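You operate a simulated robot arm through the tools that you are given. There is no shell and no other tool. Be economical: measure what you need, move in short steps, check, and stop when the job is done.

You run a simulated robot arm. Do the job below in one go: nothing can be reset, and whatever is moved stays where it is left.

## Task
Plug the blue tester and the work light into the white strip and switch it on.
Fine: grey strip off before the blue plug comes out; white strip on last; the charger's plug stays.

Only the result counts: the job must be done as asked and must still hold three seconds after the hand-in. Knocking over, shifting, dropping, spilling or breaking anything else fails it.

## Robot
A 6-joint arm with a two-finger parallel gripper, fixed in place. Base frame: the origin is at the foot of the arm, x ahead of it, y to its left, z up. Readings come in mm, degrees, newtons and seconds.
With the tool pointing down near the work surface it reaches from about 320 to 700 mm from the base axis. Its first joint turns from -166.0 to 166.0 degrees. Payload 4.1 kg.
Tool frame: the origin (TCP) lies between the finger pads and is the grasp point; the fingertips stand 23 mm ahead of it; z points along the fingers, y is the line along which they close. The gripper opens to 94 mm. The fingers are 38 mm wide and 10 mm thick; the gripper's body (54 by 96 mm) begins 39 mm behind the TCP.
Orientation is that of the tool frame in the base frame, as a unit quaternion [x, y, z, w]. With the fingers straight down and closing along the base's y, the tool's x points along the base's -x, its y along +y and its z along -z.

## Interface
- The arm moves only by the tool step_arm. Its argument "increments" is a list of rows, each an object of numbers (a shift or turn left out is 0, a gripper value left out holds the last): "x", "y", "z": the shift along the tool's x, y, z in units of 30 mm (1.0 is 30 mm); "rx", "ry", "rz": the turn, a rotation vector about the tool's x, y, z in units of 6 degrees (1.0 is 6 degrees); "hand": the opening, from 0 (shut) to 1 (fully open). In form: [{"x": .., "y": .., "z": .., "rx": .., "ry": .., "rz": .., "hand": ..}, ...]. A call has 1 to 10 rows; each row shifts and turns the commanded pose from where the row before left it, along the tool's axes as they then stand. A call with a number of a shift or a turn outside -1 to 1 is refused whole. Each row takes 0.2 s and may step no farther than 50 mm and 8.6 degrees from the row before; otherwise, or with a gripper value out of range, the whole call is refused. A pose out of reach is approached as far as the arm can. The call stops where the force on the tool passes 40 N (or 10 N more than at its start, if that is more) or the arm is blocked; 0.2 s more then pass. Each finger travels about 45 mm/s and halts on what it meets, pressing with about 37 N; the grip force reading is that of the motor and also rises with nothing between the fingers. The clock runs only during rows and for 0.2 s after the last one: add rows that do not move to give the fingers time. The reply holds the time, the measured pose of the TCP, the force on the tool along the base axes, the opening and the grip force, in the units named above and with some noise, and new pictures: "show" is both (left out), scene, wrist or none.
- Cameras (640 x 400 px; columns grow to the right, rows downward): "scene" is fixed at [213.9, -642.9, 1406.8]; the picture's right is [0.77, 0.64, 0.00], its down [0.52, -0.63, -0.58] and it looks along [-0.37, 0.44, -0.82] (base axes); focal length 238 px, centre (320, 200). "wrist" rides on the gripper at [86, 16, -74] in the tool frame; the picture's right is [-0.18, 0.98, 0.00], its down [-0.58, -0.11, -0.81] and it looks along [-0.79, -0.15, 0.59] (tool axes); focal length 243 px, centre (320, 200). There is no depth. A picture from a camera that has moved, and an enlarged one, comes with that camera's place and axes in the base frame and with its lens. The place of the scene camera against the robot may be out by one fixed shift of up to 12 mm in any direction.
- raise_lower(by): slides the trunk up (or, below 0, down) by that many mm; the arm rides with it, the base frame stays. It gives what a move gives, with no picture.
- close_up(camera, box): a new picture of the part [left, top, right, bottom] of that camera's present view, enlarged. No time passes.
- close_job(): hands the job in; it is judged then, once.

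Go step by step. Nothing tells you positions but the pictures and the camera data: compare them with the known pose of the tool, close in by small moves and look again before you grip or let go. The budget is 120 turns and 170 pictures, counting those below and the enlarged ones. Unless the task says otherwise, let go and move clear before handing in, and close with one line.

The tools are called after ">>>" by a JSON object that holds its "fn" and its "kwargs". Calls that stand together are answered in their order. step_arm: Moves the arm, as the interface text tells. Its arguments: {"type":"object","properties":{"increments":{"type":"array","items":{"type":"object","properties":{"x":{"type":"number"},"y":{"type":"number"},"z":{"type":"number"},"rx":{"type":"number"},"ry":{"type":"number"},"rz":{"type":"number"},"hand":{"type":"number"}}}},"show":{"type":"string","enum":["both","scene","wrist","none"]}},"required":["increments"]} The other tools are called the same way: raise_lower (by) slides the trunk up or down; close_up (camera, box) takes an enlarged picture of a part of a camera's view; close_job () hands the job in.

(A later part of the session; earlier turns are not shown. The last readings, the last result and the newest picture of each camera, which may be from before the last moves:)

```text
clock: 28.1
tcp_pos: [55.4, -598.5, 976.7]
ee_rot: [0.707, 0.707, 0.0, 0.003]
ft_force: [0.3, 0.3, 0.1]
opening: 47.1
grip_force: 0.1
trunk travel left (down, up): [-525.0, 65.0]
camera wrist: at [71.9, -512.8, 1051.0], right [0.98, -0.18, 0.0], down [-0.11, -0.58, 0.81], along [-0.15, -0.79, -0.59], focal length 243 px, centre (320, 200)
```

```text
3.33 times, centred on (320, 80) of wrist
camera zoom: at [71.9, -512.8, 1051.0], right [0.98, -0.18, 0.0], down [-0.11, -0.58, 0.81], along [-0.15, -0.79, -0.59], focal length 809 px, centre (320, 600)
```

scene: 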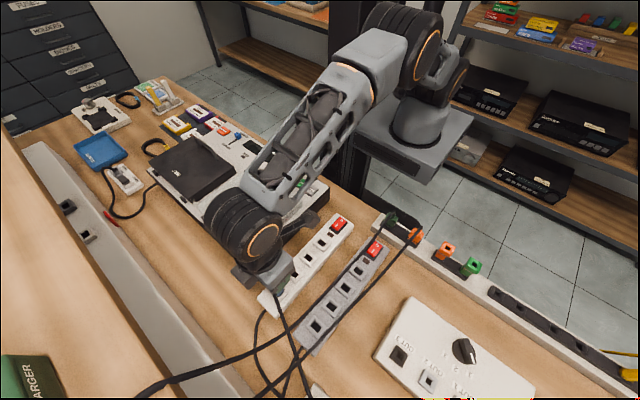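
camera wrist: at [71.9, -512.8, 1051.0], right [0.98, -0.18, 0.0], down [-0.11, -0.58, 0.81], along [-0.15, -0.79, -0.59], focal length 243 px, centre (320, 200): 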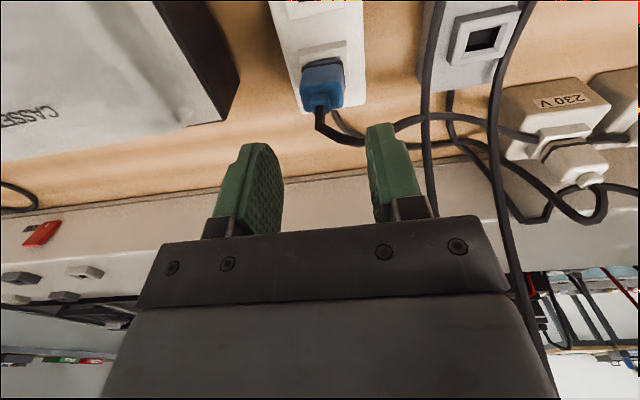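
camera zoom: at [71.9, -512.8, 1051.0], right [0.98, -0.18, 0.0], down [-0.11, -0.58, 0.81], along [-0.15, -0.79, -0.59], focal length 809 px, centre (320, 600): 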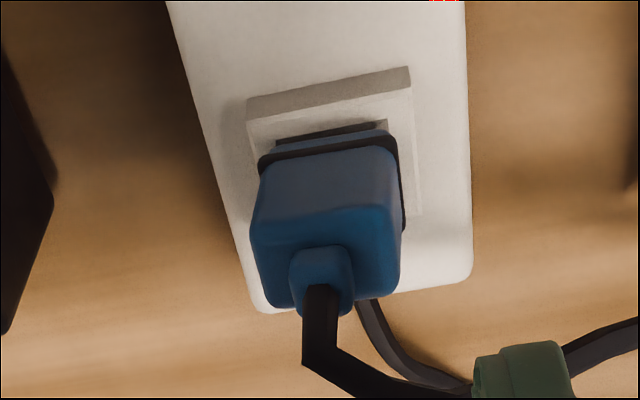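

Blue is seated in the white strip. Next: the orange work-light plug at about (223,-300) in the rail; I'll rise and travel over there.

>>> {"fn": "step_arm", "kwargs": {"increments": [{"z": -0.6}, {"x": 1, "y": 0.55}, {"x": 1, "y": 0.55}, {"x": 1, "y": 0.55}, {"x": 1, "y": 0.55}, {"x": 1, "y": 0.55}, {"x": 1, "y": 0.55}, {"x": 1, "y": 0.55}, {"x": 1, "y": 0.55}, {"x": 1, "y": 0.55}], "show": "none"}}

>>> {"fn": "step_arm", "kwargs": {"increments": [{"x": 0.7, "y": 0.5, "hand": 0.6}, {}]}}

```text
clock: 30.3
tcp_pos: [208.1, -330.0, 994.3]
ee_rot: [0.707, 0.707, -0.002, 0.003]
ft_force: [0.5, 0.7, 0.4]
opening: 47.0
grip_force: 0.0
trunk travel left (down, up): [-525.0, 65.0]
```

```text
clock: 30.9
tcp_pos: [222.9, -306.8, 996.0]
ee_rot: [0.707, 0.707, -0.002, 0.003]
ft_force: [-0.2, -0.4, 0.9]
opening: 56.4
grip_force: 0.1
trunk travel left (down, up): [-525.0, 65.0]
camera wrist: at [238.7, -221.1, 1069.0], right [0.98, -0.18, 0.0], down [-0.11, -0.58, 0.81], along [-0.15, -0.8, -0.59], focal length 243 px, centre (320, 200)
```

scene: 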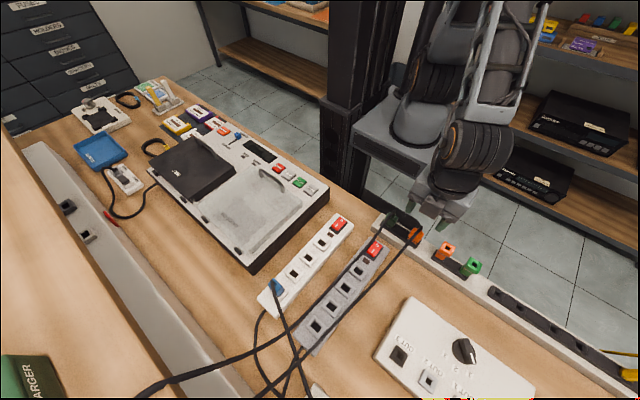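
wrist: 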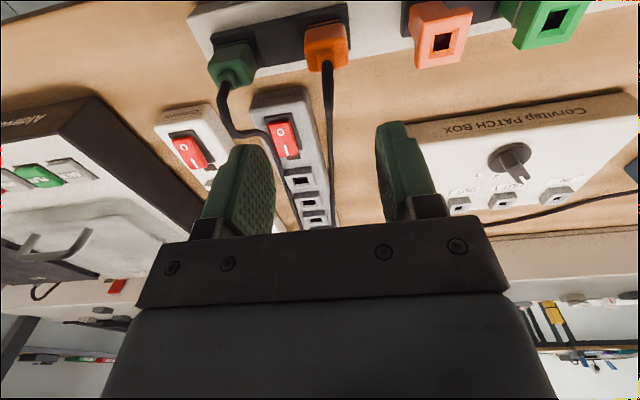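

>>> {"fn": "close_up", "kwargs": {"camera": "wrist", "box": [200, 0, 392, 120]}}

>>> {"fn": "close_up", "kwargs": {"camera": "wrist", "box": [390, 0, 582, 120]}}

>>> {"fn": "close_up", "kwargs": {"camera": "scene", "box": [230, 250, 390, 350]}}

```text
3.33 times, centred on (296, 60) of wrist
camera zoom: at [238.7, -221.1, 1069.0], right [0.98, -0.18, 0.0], down [-0.11, -0.58, 0.81], along [-0.15, -0.8, -0.59], focal length 809 px, centre (400, 667)
```

zoom: 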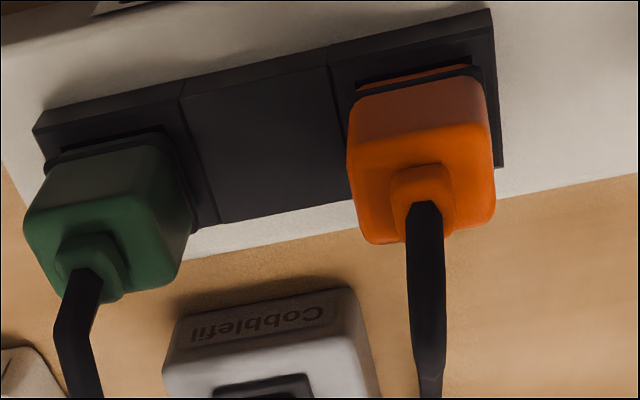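

```text
3.33 times, centred on (486, 60) of wrist
camera zoom: at [238.7, -221.1, 1069.0], right [0.98, -0.18, 0.0], down [-0.11, -0.58, 0.81], along [-0.15, -0.8, -0.59], focal length 809 px, centre (-233, 667)
```

zoom: 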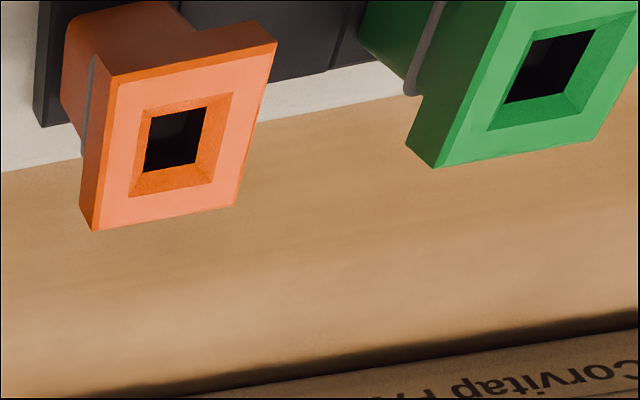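

```text
4.00 times, centred on (310, 300) of scene
camera zoom: at [213.9, -642.9, 1406.8], right [0.77, 0.64, 0.0], down [0.52, -0.63, -0.58], along [-0.37, 0.44, -0.82], focal length 952 px, centre (360, -200)
```

zoom: 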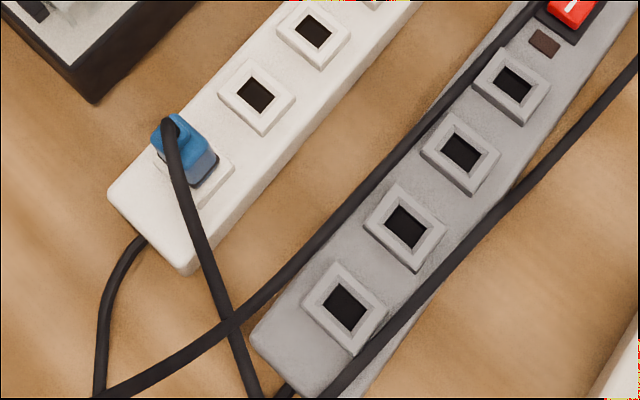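

Orange plug's top is around (227,-293,904). The two corded-less orange/green blocks look like adapters, so I will check the pin when it's out. Moving above it.

>>> {"fn": "step_arm", "kwargs": {"increments": [{"x": 0.46, "y": 0.15}, {"z": 0.6}, {"z": 0.6}, {"z": 0.6}, {"z": 0.4}, {}]}}

>>> {"fn": "close_up", "kwargs": {"camera": "wrist", "box": [224, 60, 416, 180]}}

```text
clock: 32.3
tcp_pos: [226.0, -296.3, 929.3]
ee_rot: [0.707, 0.707, 0.0, 0.002]
ft_force: [-0.4, -0.1, 0.5]
opening: 56.2
grip_force: 0.0
trunk travel left (down, up): [-525.0, 65.0]
camera wrist: at [242.4, -210.1, 1001.9], right [0.98, -0.18, 0.0], down [-0.11, -0.58, 0.81], along [-0.15, -0.79, -0.59], focal length 243 px, centre (320, 200)
```

scene: 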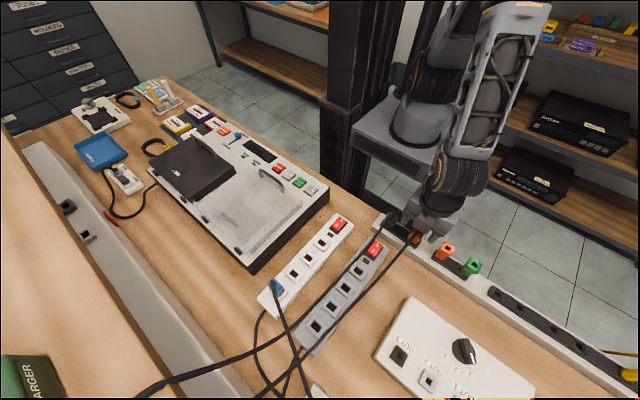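
wrist: 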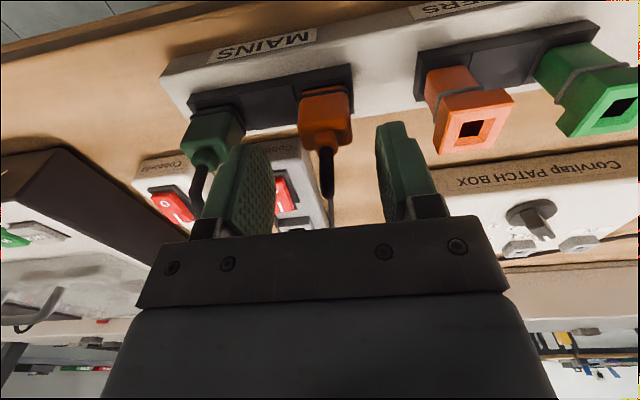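

```text
3.33 times, centred on (320, 120) of wrist
camera zoom: at [242.4, -210.1, 1001.9], right [0.98, -0.18, 0.0], down [-0.11, -0.58, 0.81], along [-0.15, -0.79, -0.59], focal length 809 px, centre (320, 467)
```

zoom: 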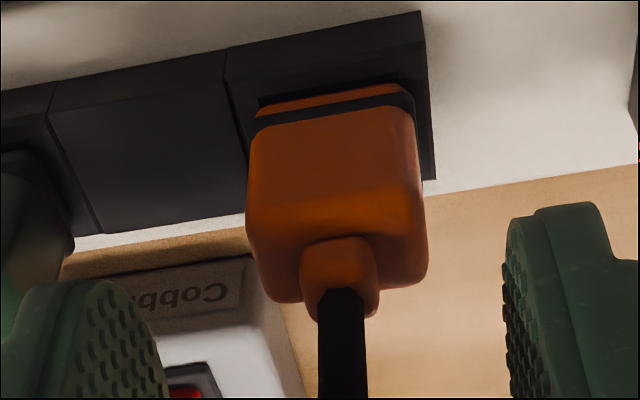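

>>> {"fn": "step_arm", "kwargs": {"increments": [{"x": 0.14, "y": 0.09}, {"z": 0.3}, {"z": 0.3}, {}], "show": "wrist"}}

>>> {"fn": "close_up", "kwargs": {"camera": "wrist", "box": [224, 80, 416, 200]}}

>>> {"fn": "close_up", "kwargs": {"camera": "wrist", "box": [400, 0, 640, 150]}}

```text
clock: 33.3
tcp_pos: [229.4, -291.0, 909.5]
ee_rot: [0.707, 0.707, -0.001, 0.002]
ft_force: [-0.6, 0.3, -0.2]
opening: 56.4
grip_force: 0.1
trunk travel left (down, up): [-525.0, 65.0]
camera wrist: at [245.4, -205.0, 983.2], right [0.98, -0.18, 0.0], down [-0.11, -0.58, 0.81], along [-0.15, -0.8, -0.59], focal length 243 px, centre (320, 200)
```

wrist: 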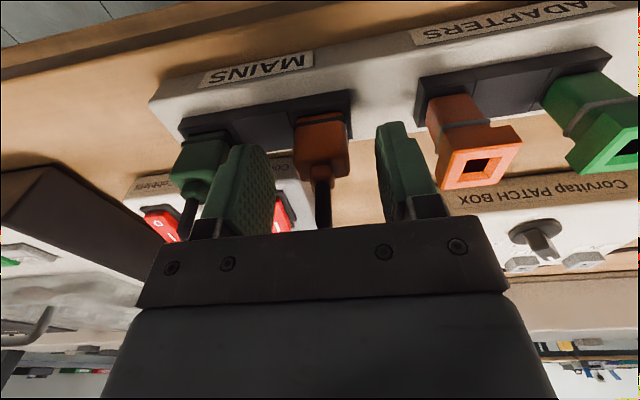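

```text
3.33 times, centred on (320, 140) of wrist
camera zoom: at [245.4, -205.0, 983.2], right [0.98, -0.18, 0.0], down [-0.11, -0.58, 0.81], along [-0.15, -0.8, -0.59], focal length 809 px, centre (320, 400)
```

zoom: 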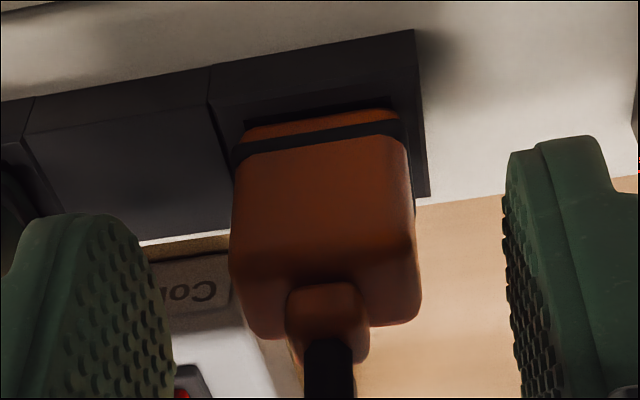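

```text
2.67 times, centred on (520, 75) of wrist
camera zoom: at [245.4, -205.0, 983.2], right [0.98, -0.18, 0.0], down [-0.11, -0.58, 0.81], along [-0.15, -0.8, -0.59], focal length 647 px, centre (-213, 533)
```

zoom: 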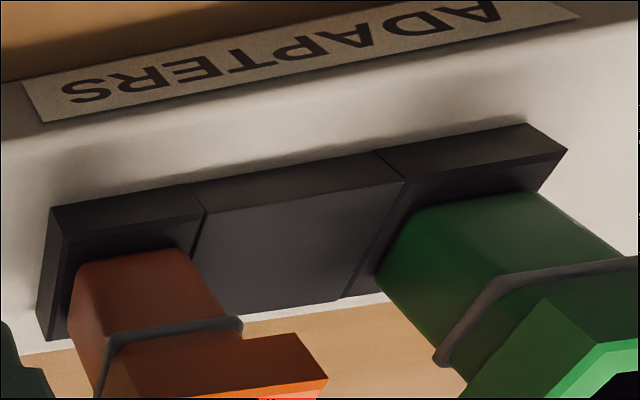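

The rail reads MAINS and ADAPTERS. The grip on the orange plug is aligned; descend, grip and pull it to inspect its pin.

>>> {"fn": "step_arm", "kwargs": {"increments": [{"y": 0.03, "z": 0.1}, {"z": 0.12}, {"hand": 0.4}, {"hand": 0.33}, {"hand": 0.2}, {}, {}], "show": "none"}}

>>> {"fn": "close_up", "kwargs": {"camera": "wrist", "box": [224, 80, 416, 200]}}

```text
clock: 34.9
tcp_pos: [230.4, -291.5, 904.2]
ee_rot: [0.707, 0.708, -0.001, 0.002]
ft_force: [0.1, 0.2, 0.8]
opening: 28.1
grip_force: 37.0
trunk travel left (down, up): [-525.0, 65.0]
```

```text
3.33 times, centred on (320, 140) of wrist
camera zoom: at [246.0, -205.0, 977.4], right [0.98, -0.18, 0.0], down [-0.11, -0.58, 0.81], along [-0.15, -0.79, -0.59], focal length 809 px, centre (320, 400)
```

zoom: 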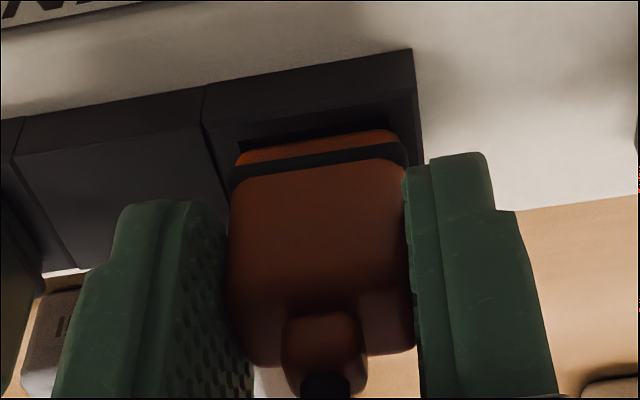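

>>> {"fn": "step_arm", "kwargs": {"increments": [{"z": -0.1}, {"z": -0.2}, {"z": -0.3}, {"z": -0.5}, {"z": -0.5}, {"z": -0.5}, {}]}}

>>> {"fn": "close_up", "kwargs": {"camera": "wrist", "box": [224, 20, 416, 140]}}

>>> {"fn": "close_up", "kwargs": {"camera": "scene", "box": [380, 190, 508, 270]}}

```text
clock: 36.5
tcp_pos: [231.7, -292.2, 966.6]
ee_rot: [0.707, 0.707, -0.001, 0.001]
ft_force: [0.3, 0.4, -1.6]
opening: 27.8
grip_force: 36.9
trunk travel left (down, up): [-525.0, 65.0]
camera wrist: at [248.0, -205.4, 1039.8], right [0.98, -0.18, 0.0], down [-0.11, -0.58, 0.81], along [-0.15, -0.79, -0.59], focal length 243 px, centre (320, 200)
```

scene: 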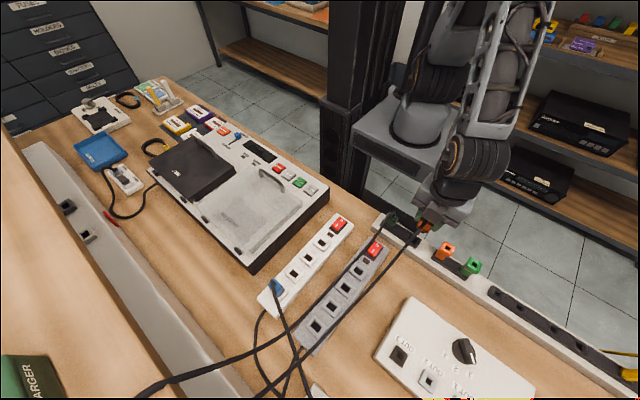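
wrist: 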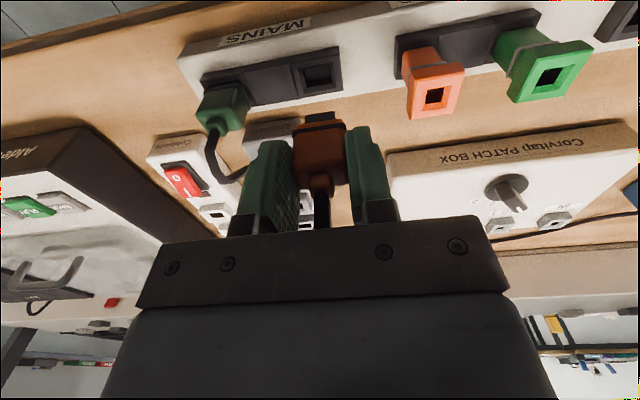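

```text
3.33 times, centred on (320, 80) of wrist
camera zoom: at [248.0, -205.4, 1039.8], right [0.98, -0.18, 0.0], down [-0.11, -0.58, 0.81], along [-0.15, -0.79, -0.59], focal length 809 px, centre (320, 600)
```

zoom: 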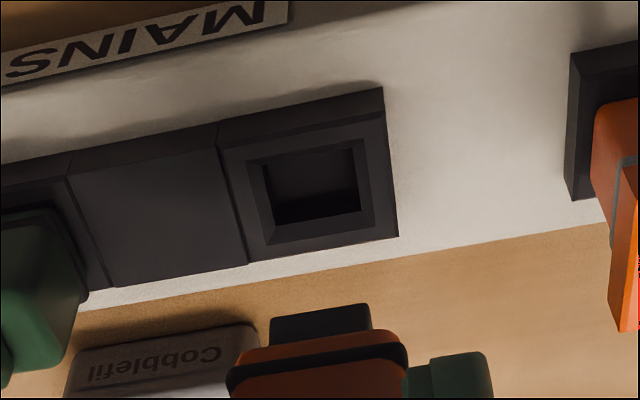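

```text
5.00 times, centred on (444, 230) of scene
camera zoom: at [213.9, -642.9, 1406.8], right [0.77, 0.64, 0.0], down [0.52, -0.63, -0.58], along [-0.37, 0.44, -0.82], focal length 1190 px, centre (-300, 50)
```

zoom: 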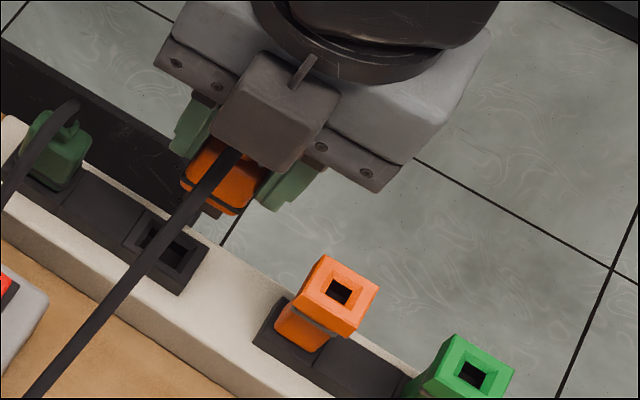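

The orange plug's pin and the mains socket hole match the strip's size exactly, so no adapter is needed. I'll rise and carry it to the white strip's third socket (about (59,-502)).

>>> {"fn": "step_arm", "kwargs": {"increments": [{"z": -1.0}, {"z": -0.5}, {"x": -0.875, "y": -0.72}, {"x": -0.875, "y": -0.72}, {"x": -0.875, "y": -0.72}, {"x": -0.875, "y": -0.72}, {"x": -0.875, "y": -0.72}, {"x": -0.875, "y": -0.72}, {"x": -0.875, "y": -0.72}, {"x": -0.875, "y": -0.72}], "show": "none"}}

>>> {"fn": "step_arm", "kwargs": {"increments": [{"z": 0.5}, {"z": 0.5}, {"z": 0.47}, {}]}}

>>> {"fn": "close_up", "kwargs": {"camera": "wrist", "box": [224, 20, 416, 140]}}

```text
clock: 38.7
tcp_pos: [55.9, -501.0, 1011.7]
ee_rot: [0.707, 0.707, 0.0, 0.002]
ft_force: [-0.2, 0.9, -0.6]
opening: 28.0
grip_force: 37.0
trunk travel left (down, up): [-525.0, 65.0]
```

```text
clock: 39.7
tcp_pos: [56.6, -501.5, 969.1]
ee_rot: [0.707, 0.707, 0.0, 0.002]
ft_force: [-0.4, -0.5, -0.8]
opening: 27.8
grip_force: 37.1
trunk travel left (down, up): [-525.0, 65.0]
camera wrist: at [73.0, -415.0, 1042.2], right [0.98, -0.18, 0.0], down [-0.11, -0.58, 0.81], along [-0.15, -0.79, -0.59], focal length 243 px, centre (320, 200)
```

scene: 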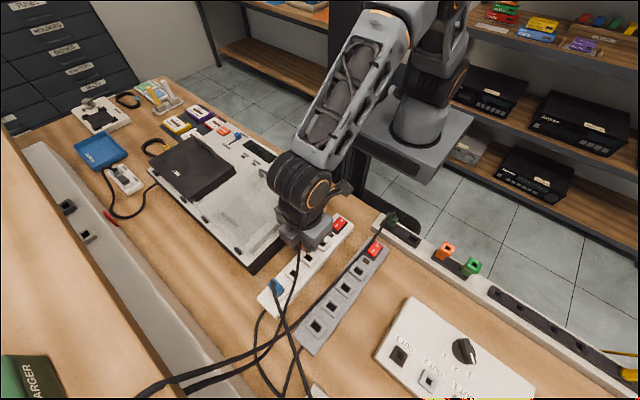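
wrist: 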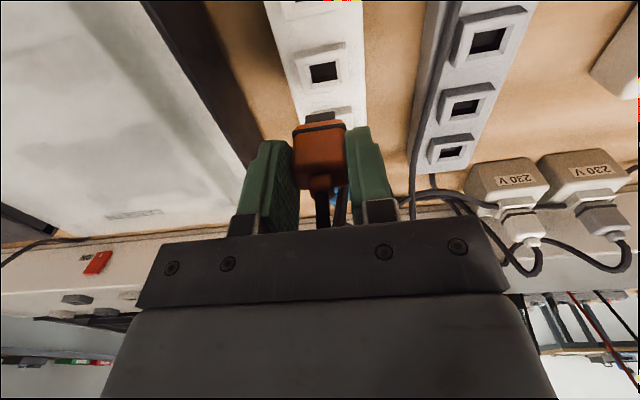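

```text
3.33 times, centred on (320, 80) of wrist
camera zoom: at [73.0, -415.0, 1042.2], right [0.98, -0.18, 0.0], down [-0.11, -0.58, 0.81], along [-0.15, -0.79, -0.59], focal length 809 px, centre (320, 600)
```

zoom: 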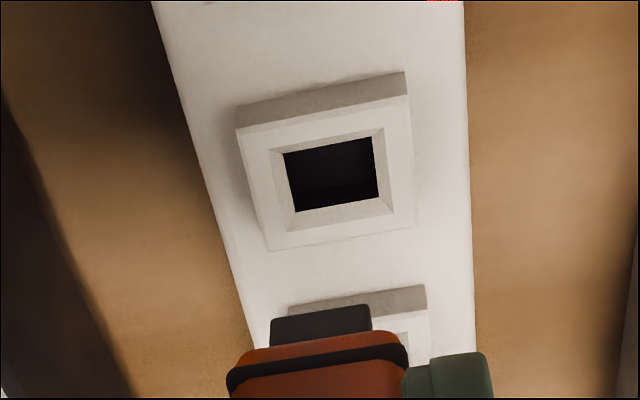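

>>> {"fn": "step_arm", "kwargs": {"increments": [{"x": 0.11, "y": 0.035}, {}, {}], "show": "none"}}

>>> {"fn": "close_up", "kwargs": {"camera": "wrist", "box": [224, 20, 416, 140]}}

```text
clock: 40.5
tcp_pos: [59.0, -497.1, 969.4]
ee_rot: [0.707, 0.708, 0.0, 0.001]
ft_force: [0.0, -0.5, -1.7]
opening: 28.1
grip_force: 37.2
trunk travel left (down, up): [-525.0, 65.0]
```

```text
3.33 times, centred on (320, 80) of wrist
camera zoom: at [74.1, -410.9, 1042.2], right [0.98, -0.18, 0.0], down [-0.11, -0.58, 0.81], along [-0.15, -0.79, -0.59], focal length 809 px, centre (320, 600)
```

zoom: 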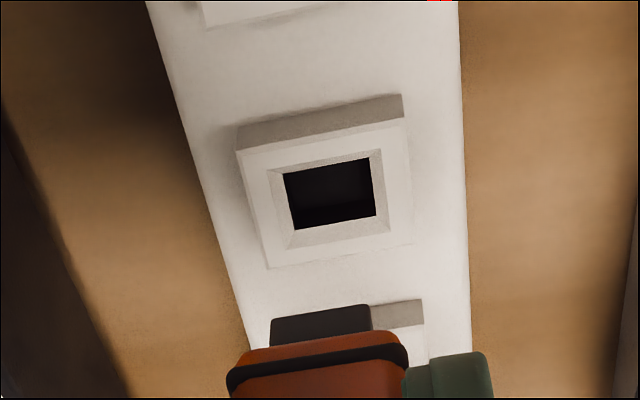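

>>> {"fn": "step_arm", "kwargs": {"increments": [{"y": 0.028, "x": -0.01}, {"z": 0.5}, {"z": 0.5}, {"z": 0.45}, {}], "show": "none"}}

>>> {"fn": "close_up", "kwargs": {"camera": "wrist", "box": [224, 40, 416, 160]}}

```text
clock: 41.7
tcp_pos: [61.2, -497.2, 924.4]
ee_rot: [0.707, 0.707, -0.001, 0.002]
ft_force: [0.2, -0.3, -1.1]
opening: 27.8
grip_force: 36.8
trunk travel left (down, up): [-525.0, 65.0]
```

```text
3.33 times, centred on (320, 100) of wrist
camera zoom: at [76.6, -411.4, 998.4], right [0.98, -0.18, 0.0], down [-0.11, -0.58, 0.81], along [-0.15, -0.79, -0.59], focal length 809 px, centre (320, 533)
```

zoom: 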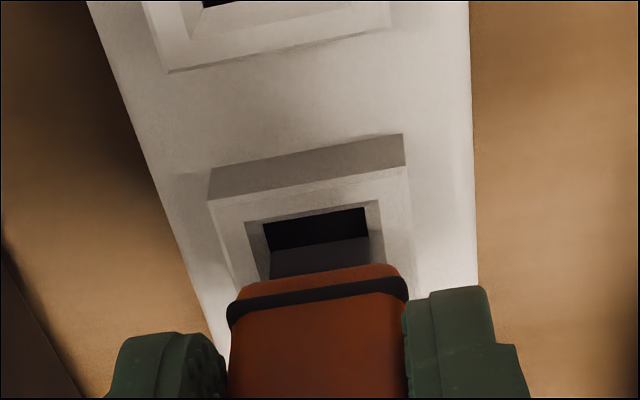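

>>> {"fn": "step_arm", "kwargs": {"increments": [{"y": -0.042, "x": -0.053}, {}, {}], "show": "none"}}

>>> {"fn": "close_up", "kwargs": {"camera": "wrist", "box": [224, 40, 416, 160]}}

```text
clock: 42.5
tcp_pos: [58.0, -500.3, 924.7]
ee_rot: [0.708, 0.707, -0.001, 0.002]
ft_force: [1.3, -0.2, -1.0]
opening: 27.9
grip_force: 36.9
trunk travel left (down, up): [-525.0, 65.0]
```

```text
3.33 times, centred on (320, 100) of wrist
camera zoom: at [74.9, -412.7, 998.5], right [0.98, -0.18, 0.0], down [-0.11, -0.58, 0.81], along [-0.15, -0.79, -0.59], focal length 809 px, centre (320, 533)
```

zoom: 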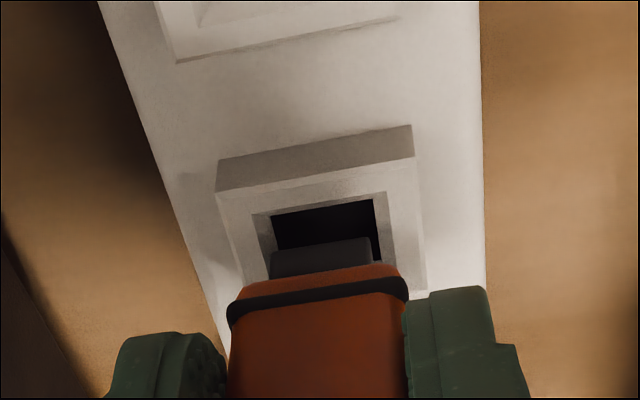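

Matches the blue plug's pre-insertion picture. Inserting.

>>> {"fn": "step_arm", "kwargs": {"increments": [{"z": 0.13, "y": 0.01, "x": -0.01}, {"z": 0.1}, {"z": 0.1}, {"z": 0.1}, {"z": 0.1}, {"z": 0.1}], "show": "none"}}

>>> {"fn": "close_up", "kwargs": {"camera": "wrist", "box": [224, 60, 416, 180]}}

```text
clock: 43.9
tcp_pos: [59.1, -498.1, 908.1]
ee_rot: [0.707, 0.708, -0.002, 0.003]
ft_force: [1.4, 4.7, 15.5]
opening: 28.0
grip_force: 37.2
trunk travel left (down, up): [-525.0, 65.0]
```

```text
3.33 times, centred on (320, 120) of wrist
camera zoom: at [75.0, -411.9, 981.7], right [0.98, -0.18, 0.0], down [-0.11, -0.58, 0.81], along [-0.15, -0.8, -0.59], focal length 809 px, centre (320, 467)
```

zoom: 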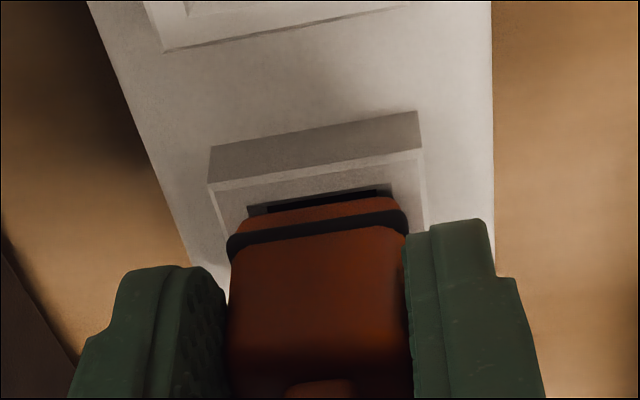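

>>> {"fn": "step_arm", "kwargs": {"increments": [{"z": 0.05}, {"z": 0.05}, {"z": 0.05}], "show": "none"}}

>>> {"fn": "close_up", "kwargs": {"camera": "wrist", "box": [224, 60, 416, 180]}}

```text
clock: 44.5
tcp_pos: [59.1, -499.1, 908.2]
ee_rot: [0.708, 0.706, -0.003, 0.005]
ft_force: [2.7, 13.2, 21.9]
opening: 28.0
grip_force: 37.2
trunk travel left (down, up): [-525.0, 65.0]
stopped in row 3: the force on the tool passed its limit (the readings are from after the stop); the commanded pose is now the measured one
```

```text
3.33 times, centred on (320, 120) of wrist
camera zoom: at [74.9, -411.6, 981.1], right [0.98, -0.18, 0.0], down [-0.11, -0.57, 0.81], along [-0.15, -0.8, -0.58], focal length 809 px, centre (320, 467)
```

zoom: 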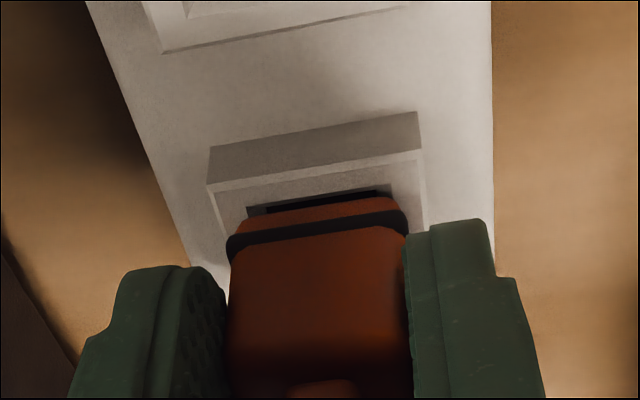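

Stopped about 3 mm short with a sideways force in +y. I'll lift slightly, shift +y by ~1.2 mm and push again.

>>> {"fn": "step_arm", "kwargs": {"increments": [{"z": -0.1}, {"x": 0.04}, {"z": 0.07}, {"z": 0.05}, {"z": 0.05}, {"z": 0.05}, {"z": 0.03}], "show": "none"}}

>>> {"fn": "close_up", "kwargs": {"camera": "wrist", "box": [224, 60, 416, 180]}}

```text
clock: 45.8
tcp_pos: [59.9, -498.2, 908.4]
ee_rot: [0.707, 0.707, -0.005, 0.006]
ft_force: [4.4, 13.8, 21.5]
opening: 27.9
grip_force: 36.9
trunk travel left (down, up): [-525.0, 65.0]
stopped in row 6: the force on the tool passed its limit (the readings are from after the stop); the commanded pose is now the measured one
```

```text
3.33 times, centred on (320, 120) of wrist
camera zoom: at [74.8, -411.3, 980.7], right [0.98, -0.18, 0.01], down [-0.11, -0.57, 0.81], along [-0.15, -0.8, -0.58], focal length 809 px, centre (320, 467)
```

zoom: 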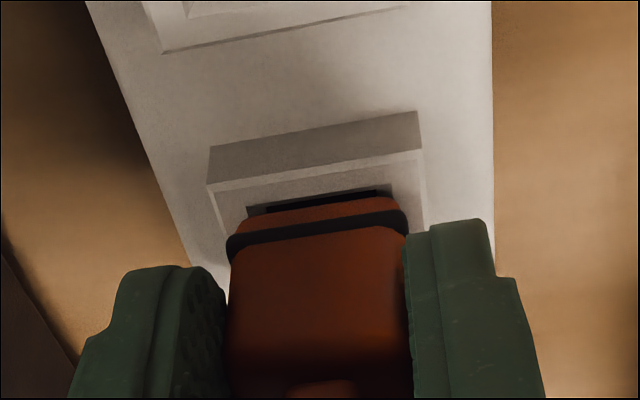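

It stops at the same hard level; likely seated. Release, rise and inspect against the blue plug.

>>> {"fn": "step_arm", "kwargs": {"increments": [{"z": -0.06}, {"hand": 0.45}, {"hand": 0.5}, {}, {"z": -0.5}, {"z": -1}, {"z": -0.85}, {}]}}

>>> {"fn": "close_up", "kwargs": {"camera": "wrist", "box": [224, 20, 416, 140]}}

>>> {"fn": "close_up", "kwargs": {"camera": "scene", "box": [240, 220, 368, 300]}}

```text
clock: 47.6
tcp_pos: [57.6, -498.5, 978.7]
ee_rot: [0.707, 0.708, -0.004, 0.005]
ft_force: [0.0, -0.4, 0.4]
opening: 47.1
grip_force: 0.1
trunk travel left (down, up): [-525.0, 65.0]
camera wrist: at [73.0, -412.5, 1052.0], right [0.98, -0.18, 0.0], down [-0.11, -0.57, 0.81], along [-0.15, -0.8, -0.58], focal length 243 px, centre (320, 200)
```

scene: 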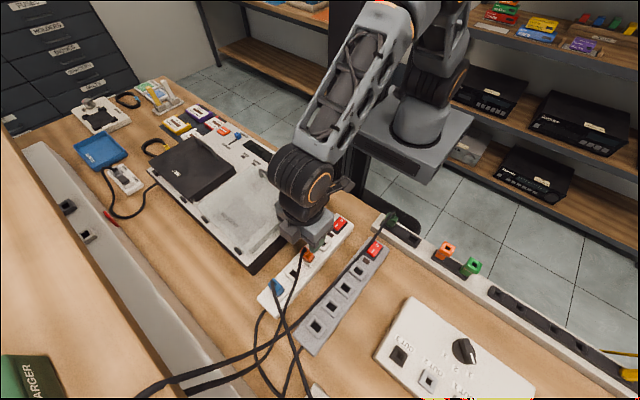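
wrist: 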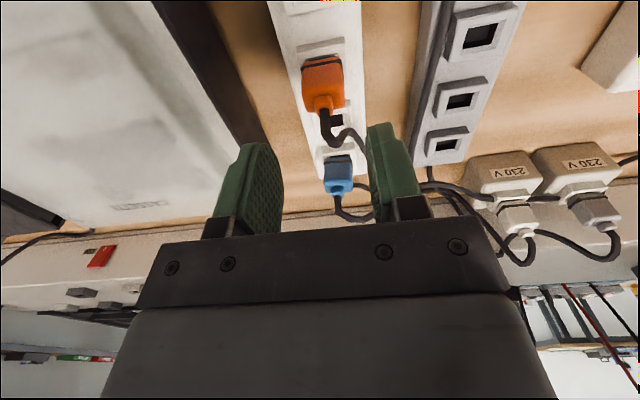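

```text
3.33 times, centred on (320, 80) of wrist
camera zoom: at [73.0, -412.5, 1052.0], right [0.98, -0.18, 0.0], down [-0.11, -0.57, 0.81], along [-0.15, -0.8, -0.58], focal length 809 px, centre (320, 600)
```

zoom: 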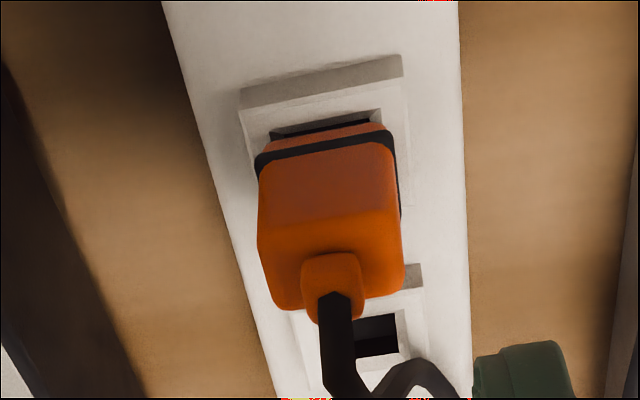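

```text
5.00 times, centred on (304, 260) of scene
camera zoom: at [213.9, -642.9, 1406.8], right [0.77, 0.64, 0.0], down [0.52, -0.63, -0.58], along [-0.37, 0.44, -0.82], focal length 1190 px, centre (400, -100)
```

zoom: 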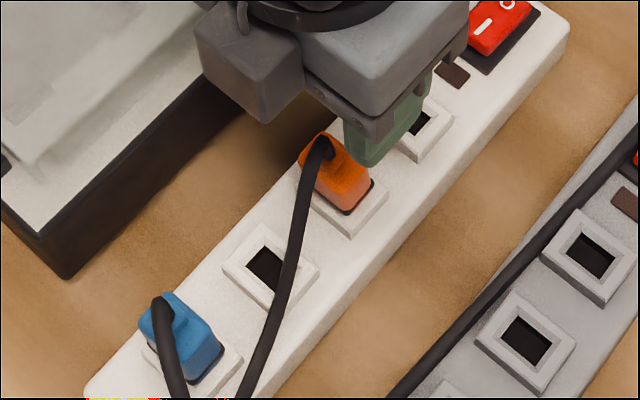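

The orange plug looks ~2–3 mm proud and a touch to −y compared to blue, likely caught on the socket's chamfer. I'll level the tool (0.7° tilt), re-grip, nudge +y and push again.

>>> {"fn": "step_arm", "kwargs": {"increments": [{"ry": 0.12}, {"z": 0.8}, {"z": 0.8}, {"z": 0.73}, {}], "show": "none"}}

>>> {"fn": "close_up", "kwargs": {"camera": "wrist", "box": [224, 60, 416, 180]}}

```text
clock: 48.8
tcp_pos: [56.9, -499.4, 909.0]
ee_rot: [0.707, 0.707, 0.0, 0.001]
ft_force: [-0.1, 0.2, -0.2]
opening: 47.0
grip_force: 0.1
trunk travel left (down, up): [-525.0, 65.0]
```

```text
3.33 times, centred on (320, 120) of wrist
camera zoom: at [73.0, -413.5, 983.2], right [0.98, -0.18, 0.0], down [-0.11, -0.58, 0.81], along [-0.15, -0.79, -0.59], focal length 809 px, centre (320, 467)
```

zoom: 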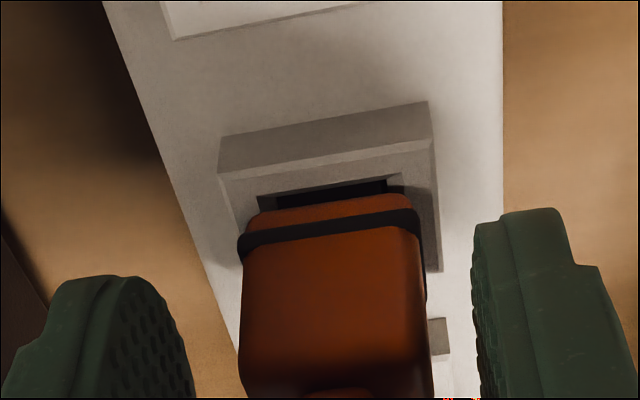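

>>> {"fn": "step_arm", "kwargs": {"increments": [{"y": 0.075}, {"hand": 0.33}, {"hand": 0.2}, {}, {}, {"z": -0.06}, {"x": 0.05}, {"z": 0.06}, {"z": 0.05}, {"z": 0.05}], "show": "none"}}

>>> {"fn": "close_up", "kwargs": {"camera": "wrist", "box": [224, 60, 416, 180]}}

```text
clock: 51.0
tcp_pos: [59.9, -499.9, 909.2]
ee_rot: [0.708, 0.706, -0.002, 0.004]
ft_force: [-4.8, -6.7, 29.8]
opening: 28.5
grip_force: 36.9
trunk travel left (down, up): [-525.0, 65.0]
```

```text
3.33 times, centred on (320, 120) of wrist
camera zoom: at [75.3, -412.9, 982.1], right [0.98, -0.18, 0.0], down [-0.11, -0.57, 0.81], along [-0.15, -0.8, -0.59], focal length 809 px, centre (320, 467)
```

zoom: 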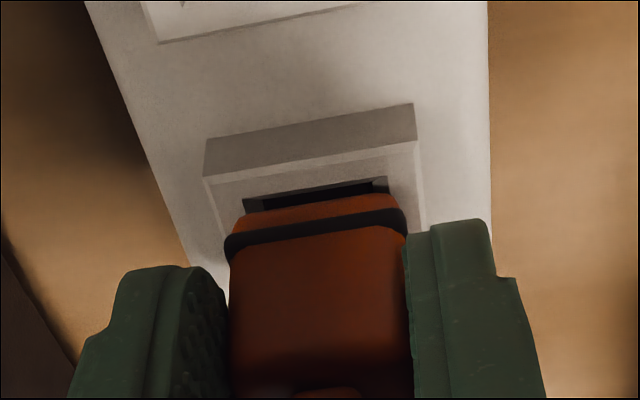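

Still ~3 mm proud. I'll lift it out again to recheck alignment with the tool level.

>>> {"fn": "step_arm", "kwargs": {"increments": [{"z": -0.2}, {"z": -0.2, "ry": 0.06}, {"z": -0.17}, {}, {}], "show": "none"}}

>>> {"fn": "close_up", "kwargs": {"camera": "wrist", "box": [224, 40, 416, 160]}}

>>> {"fn": "close_up", "kwargs": {"camera": "wrist", "box": [280, 80, 360, 130]}}

```text
clock: 52.2
tcp_pos: [60.0, -498.1, 921.5]
ee_rot: [0.707, 0.708, 0.004, -0.003]
ft_force: [0.6, -0.6, 0.2]
opening: 27.9
grip_force: 36.7
trunk travel left (down, up): [-525.0, 65.0]
```

```text
3.33 times, centred on (320, 100) of wrist
camera zoom: at [76.2, -413.0, 996.1], right [0.98, -0.18, 0.0], down [-0.11, -0.59, 0.8], along [-0.15, -0.79, -0.6], focal length 809 px, centre (320, 533)
```

zoom: 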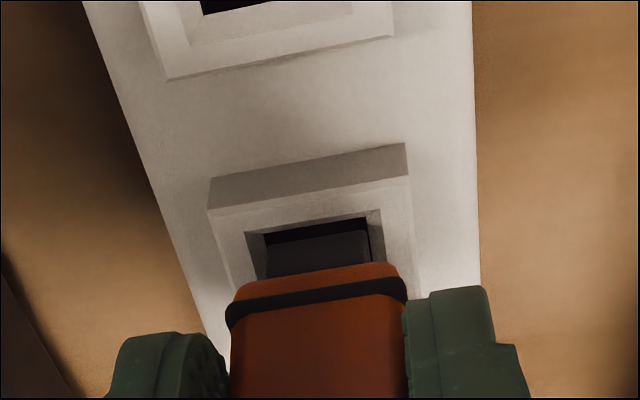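

```text
8.00 times, centred on (320, 105) of wrist
camera zoom: at [76.2, -413.0, 996.1], right [0.98, -0.18, 0.0], down [-0.11, -0.59, 0.8], along [-0.15, -0.79, -0.6], focal length 1941 px, centre (320, 960)
```

zoom: 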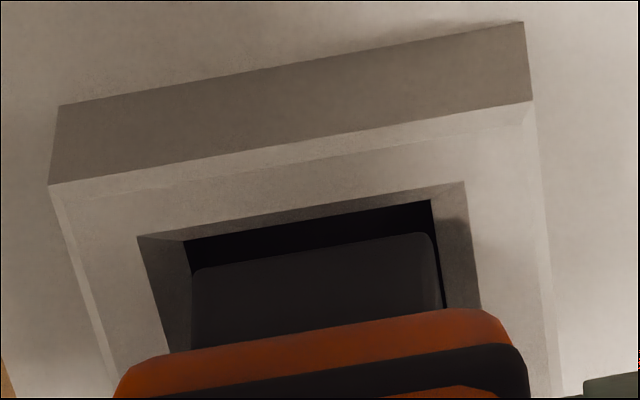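

Compared with blue's picture at this stage, the pin sits too far +y relative to the hole. I'll level, rise to the same height and correct towards −y.

>>> {"fn": "step_arm", "kwargs": {"increments": [{"ry": -0.08, "z": -0.12}, {"x": -0.08, "y": -0.03}, {}, {}], "show": "none"}}

>>> {"fn": "close_up", "kwargs": {"camera": "wrist", "box": [224, 40, 416, 160]}}

```text
clock: 53.2
tcp_pos: [59.7, -500.8, 926.9]
ee_rot: [0.707, 0.707, 0.0, 0.002]
ft_force: [0.2, -0.4, 0.0]
opening: 27.8
grip_force: 36.9
trunk travel left (down, up): [-525.0, 65.0]
```

```text
3.33 times, centred on (320, 100) of wrist
camera zoom: at [75.5, -414.8, 999.5], right [0.98, -0.18, 0.0], down [-0.11, -0.58, 0.81], along [-0.15, -0.79, -0.59], focal length 809 px, centre (320, 533)
```

zoom: 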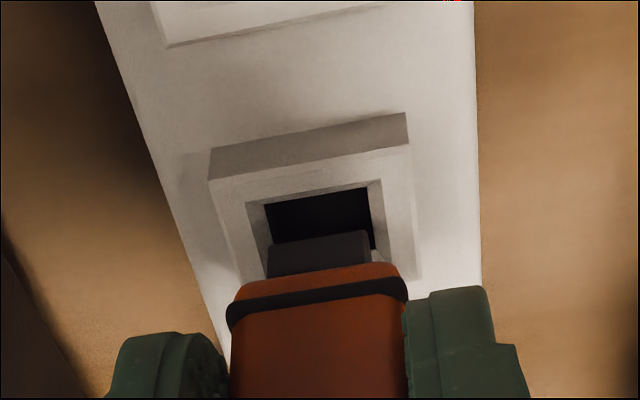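

>>> {"fn": "step_arm", "kwargs": {"increments": [{"x": -0.035, "y": -0.04, "z": 0.04}, {}, {}], "show": "none"}}

>>> {"fn": "close_up", "kwargs": {"camera": "wrist", "box": [224, 40, 416, 160]}}

```text
clock: 54.0
tcp_pos: [57.0, -501.7, 924.6]
ee_rot: [0.707, 0.707, 0.0, 0.001]
ft_force: [-0.2, -0.3, -0.8]
opening: 28.1
grip_force: 37.5
trunk travel left (down, up): [-525.0, 65.0]
```

```text
3.33 times, centred on (320, 100) of wrist
camera zoom: at [74.0, -416.1, 998.0], right [0.98, -0.18, 0.0], down [-0.11, -0.58, 0.81], along [-0.15, -0.79, -0.59], focal length 809 px, centre (320, 533)
```

zoom: 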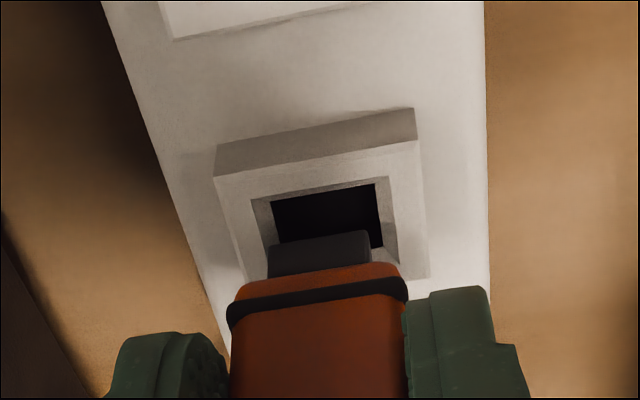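

Now I'll probe gently: descend to a commanded ~905 and see whether it passes the 908 level.

>>> {"fn": "step_arm", "kwargs": {"increments": [{"z": 0.15, "x": 0.03}, {"z": 0.15}, {"z": 0.15}, {"z": 0.1}, {"z": 0.08}, {}], "show": "none"}}

>>> {"fn": "close_up", "kwargs": {"camera": "wrist", "box": [280, 80, 360, 130]}}

```text
clock: 54.8
tcp_pos: [59.8, -500.6, 917.6]
ee_rot: [0.707, 0.707, -0.003, 0.004]
ft_force: [0.6, 16.3, 21.9]
opening: 28.1
grip_force: 37.1
trunk travel left (down, up): [-525.0, 65.0]
stopped in row 4: the force on the tool passed its limit (the readings are from after the stop); the commanded pose is now the measured one
```

```text
8.00 times, centred on (320, 105) of wrist
camera zoom: at [74.4, -413.8, 990.9], right [0.98, -0.18, 0.0], down [-0.11, -0.57, 0.81], along [-0.15, -0.8, -0.58], focal length 1941 px, centre (320, 960)
```

zoom: 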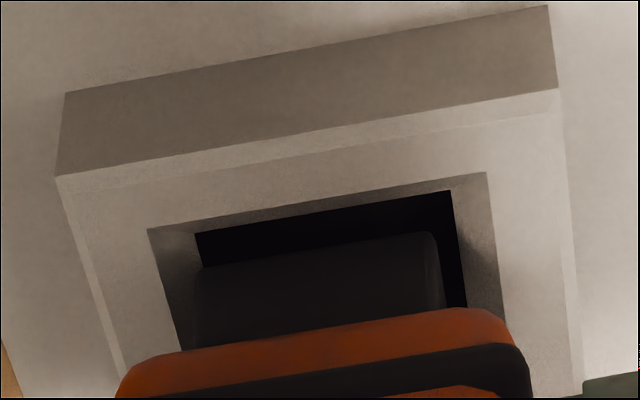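

Contact came early with strong +y force, so that was too far −y; the right spot is ~1.8 mm further +y. Lift, level, shift and probe again.

>>> {"fn": "step_arm", "kwargs": {"increments": [{"z": -0.25, "ry": 0.09}, {"x": 0.06, "y": -0.015}, {}, {}], "show": "none"}}

>>> {"fn": "close_up", "kwargs": {"camera": "wrist", "box": [224, 40, 416, 160]}}

```text
clock: 55.8
tcp_pos: [57.1, -501.6, 921.4]
ee_rot: [0.707, 0.707, 0.001, 0.0]
ft_force: [-0.9, -0.1, -0.6]
opening: 27.6
grip_force: 36.5
trunk travel left (down, up): [-525.0, 65.0]
```

```text
3.33 times, centred on (320, 100) of wrist
camera zoom: at [73.8, -415.0, 996.4], right [0.98, -0.18, 0.0], down [-0.11, -0.58, 0.81], along [-0.15, -0.79, -0.59], focal length 809 px, centre (320, 533)
```

zoom: 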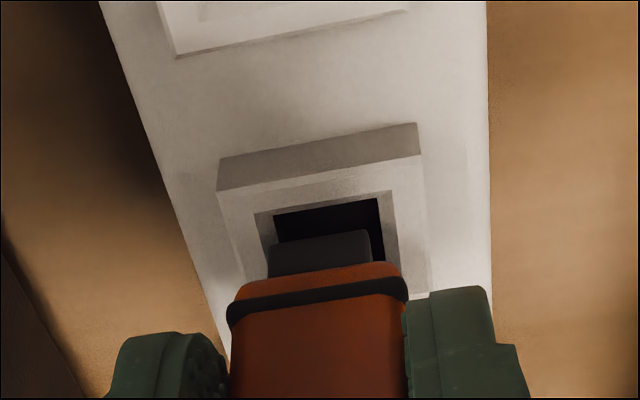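

>>> {"fn": "step_arm", "kwargs": {"increments": [{"x": 0.095, "y": 0.033}, {}, {}, {}], "show": "none"}}

>>> {"fn": "close_up", "kwargs": {"camera": "wrist", "box": [224, 40, 416, 160]}}

```text
clock: 56.8
tcp_pos: [58.7, -498.6, 922.3]
ee_rot: [0.707, 0.707, 0.001, 0.0]
ft_force: [-0.5, 0.1, -0.8]
opening: 27.9
grip_force: 37.0
trunk travel left (down, up): [-525.0, 65.0]
```

```text
3.33 times, centred on (320, 100) of wrist
camera zoom: at [74.8, -412.3, 996.3], right [0.98, -0.18, 0.0], down [-0.11, -0.58, 0.81], along [-0.15, -0.79, -0.59], focal length 809 px, centre (320, 533)
```

zoom: 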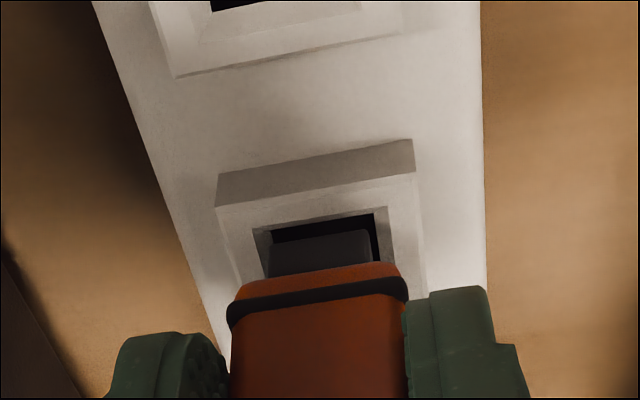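

>>> {"fn": "step_arm", "kwargs": {"increments": [{"z": 0.15, "y": 0.012}, {"z": 0.12}, {"z": 0.1}, {"z": 0.08}, {"z": 0.06}, {"z": 0.05}], "show": "none"}}

>>> {"fn": "close_up", "kwargs": {"camera": "wrist", "box": [280, 80, 360, 130]}}

```text
clock: 58.2
tcp_pos: [59.1, -498.3, 908.7]
ee_rot: [0.708, 0.707, -0.001, 0.003]
ft_force: [-2.4, -2.8, 28.5]
opening: 28.1
grip_force: 36.8
trunk travel left (down, up): [-525.0, 65.0]
```

```text
8.00 times, centred on (320, 105) of wrist
camera zoom: at [75.5, -412.6, 982.4], right [0.98, -0.18, 0.0], down [-0.11, -0.58, 0.81], along [-0.15, -0.8, -0.59], focal length 1941 px, centre (320, 960)
```

zoom: 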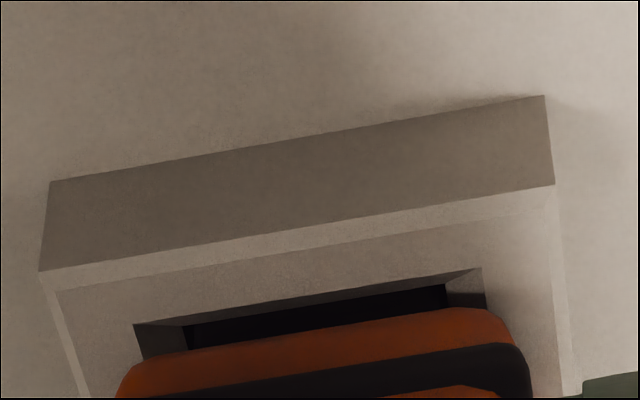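

Lateral forces are now small but it stops 3–4 mm short at 28 N. I'll press a bit harder once, with a tiny wiggle.

>>> {"fn": "step_arm", "kwargs": {"increments": [{"z": 0.03, "x": -0.02}, {"y": -0.02, "z": 0.02}, {"x": 0.02, "z": 0.02}], "show": "wrist"}}

>>> {"fn": "close_up", "kwargs": {"camera": "scene", "box": [240, 210, 368, 290]}}

```text
clock: 58.7
tcp_pos: [59.8, -499.9, 908.2]
ee_rot: [0.707, 0.707, -0.002, 0.003]
ft_force: [0.8, 8.0, 16.6]
opening: 27.9
grip_force: 37.0
trunk travel left (down, up): [-525.0, 65.0]
stopped in row 2: the force on the tool passed its limit (the readings are from after the stop); the commanded pose is now the measured one
camera wrist: at [75.4, -412.8, 982.3], right [0.98, -0.18, 0.0], down [-0.11, -0.58, 0.81], along [-0.15, -0.8, -0.59], focal length 243 px, centre (320, 200)
```

wrist: 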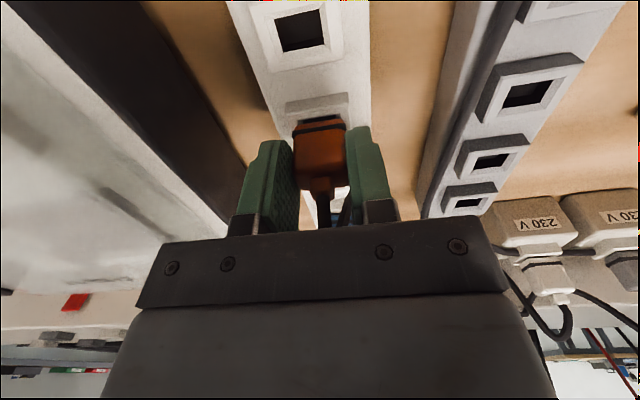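

```text
5.00 times, centred on (304, 250) of scene
camera zoom: at [213.9, -642.9, 1406.8], right [0.77, 0.64, 0.0], down [0.52, -0.63, -0.58], along [-0.37, 0.44, -0.82], focal length 1190 px, centre (400, -50)
```

zoom: 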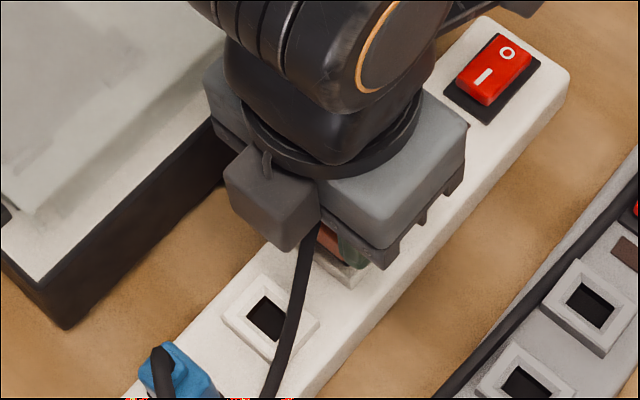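

It seems stuck at the bottom of a funnel-shaped entry. I'll let go so the plug self-centres, level the tool, re-grip and look.

>>> {"fn": "step_arm", "kwargs": {"increments": [{"z": -0.03}, {"hand": 0.4}, {}, {"ry": 0.06}, {}, {}], "show": "none"}}

>>> {"fn": "close_up", "kwargs": {"camera": "wrist", "box": [264, 80, 376, 150]}}

```text
clock: 60.1
tcp_pos: [58.9, -499.6, 906.9]
ee_rot: [0.707, 0.707, 0.001, 0.0]
ft_force: [-0.5, 0.1, 0.7]
opening: 37.8
grip_force: 0.0
trunk travel left (down, up): [-525.0, 65.0]
```

```text
5.71 times, centred on (320, 115) of wrist
camera zoom: at [75.5, -414.8, 982.2], right [0.98, -0.18, 0.0], down [-0.11, -0.58, 0.8], along [-0.15, -0.79, -0.59], focal length 1386 px, centre (320, 686)
```

zoom: 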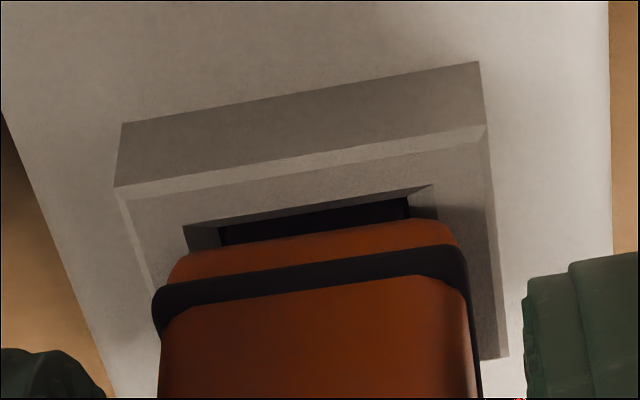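

>>> {"fn": "step_arm", "kwargs": {"increments": [{"hand": 0.33}, {"hand": 0.2}, {}, {}, {}], "show": "none"}}

>>> {"fn": "step_arm", "kwargs": {"increments": [{"z": 0.05}, {"z": 0.05}, {}], "show": "none"}}

>>> {"fn": "step_arm", "kwargs": {"increments": [{"z": 0.04}, {"z": 0.03}], "show": "none"}}

>>> {"fn": "close_up", "kwargs": {"camera": "wrist", "box": [264, 80, 376, 150]}}

```text
clock: 61.3
tcp_pos: [60.3, -500.6, 907.5]
ee_rot: [0.707, 0.707, 0.001, 0.0]
ft_force: [0.5, -0.4, 0.0]
opening: 28.2
grip_force: 36.8
trunk travel left (down, up): [-525.0, 65.0]
```

```text
clock: 62.1
tcp_pos: [59.5, -500.2, 907.2]
ee_rot: [0.707, 0.707, -0.001, 0.002]
ft_force: [1.9, 2.1, 24.9]
opening: 28.2
grip_force: 36.5
trunk travel left (down, up): [-525.0, 65.0]
```

```text
clock: 62.7
tcp_pos: [59.4, -500.4, 905.1]
ee_rot: [0.708, 0.706, 0.001, 0.001]
ft_force: [1.7, -2.3, 29.5]
opening: 28.6
grip_force: 36.9
trunk travel left (down, up): [-525.0, 65.0]
```

```text
5.71 times, centred on (320, 115) of wrist
camera zoom: at [75.5, -414.1, 978.5], right [0.98, -0.18, 0.0], down [-0.11, -0.58, 0.81], along [-0.15, -0.79, -0.59], focal length 1386 px, centre (320, 686)
```

zoom: 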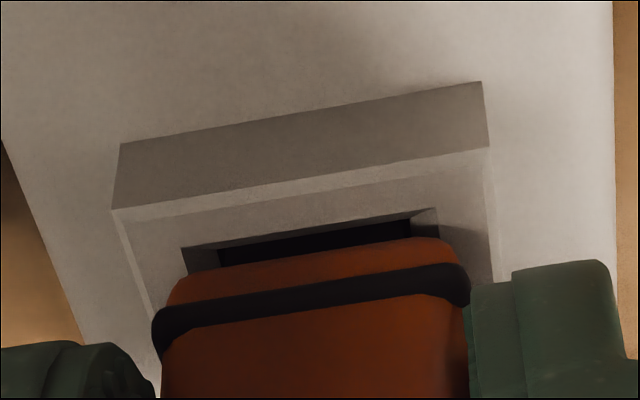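

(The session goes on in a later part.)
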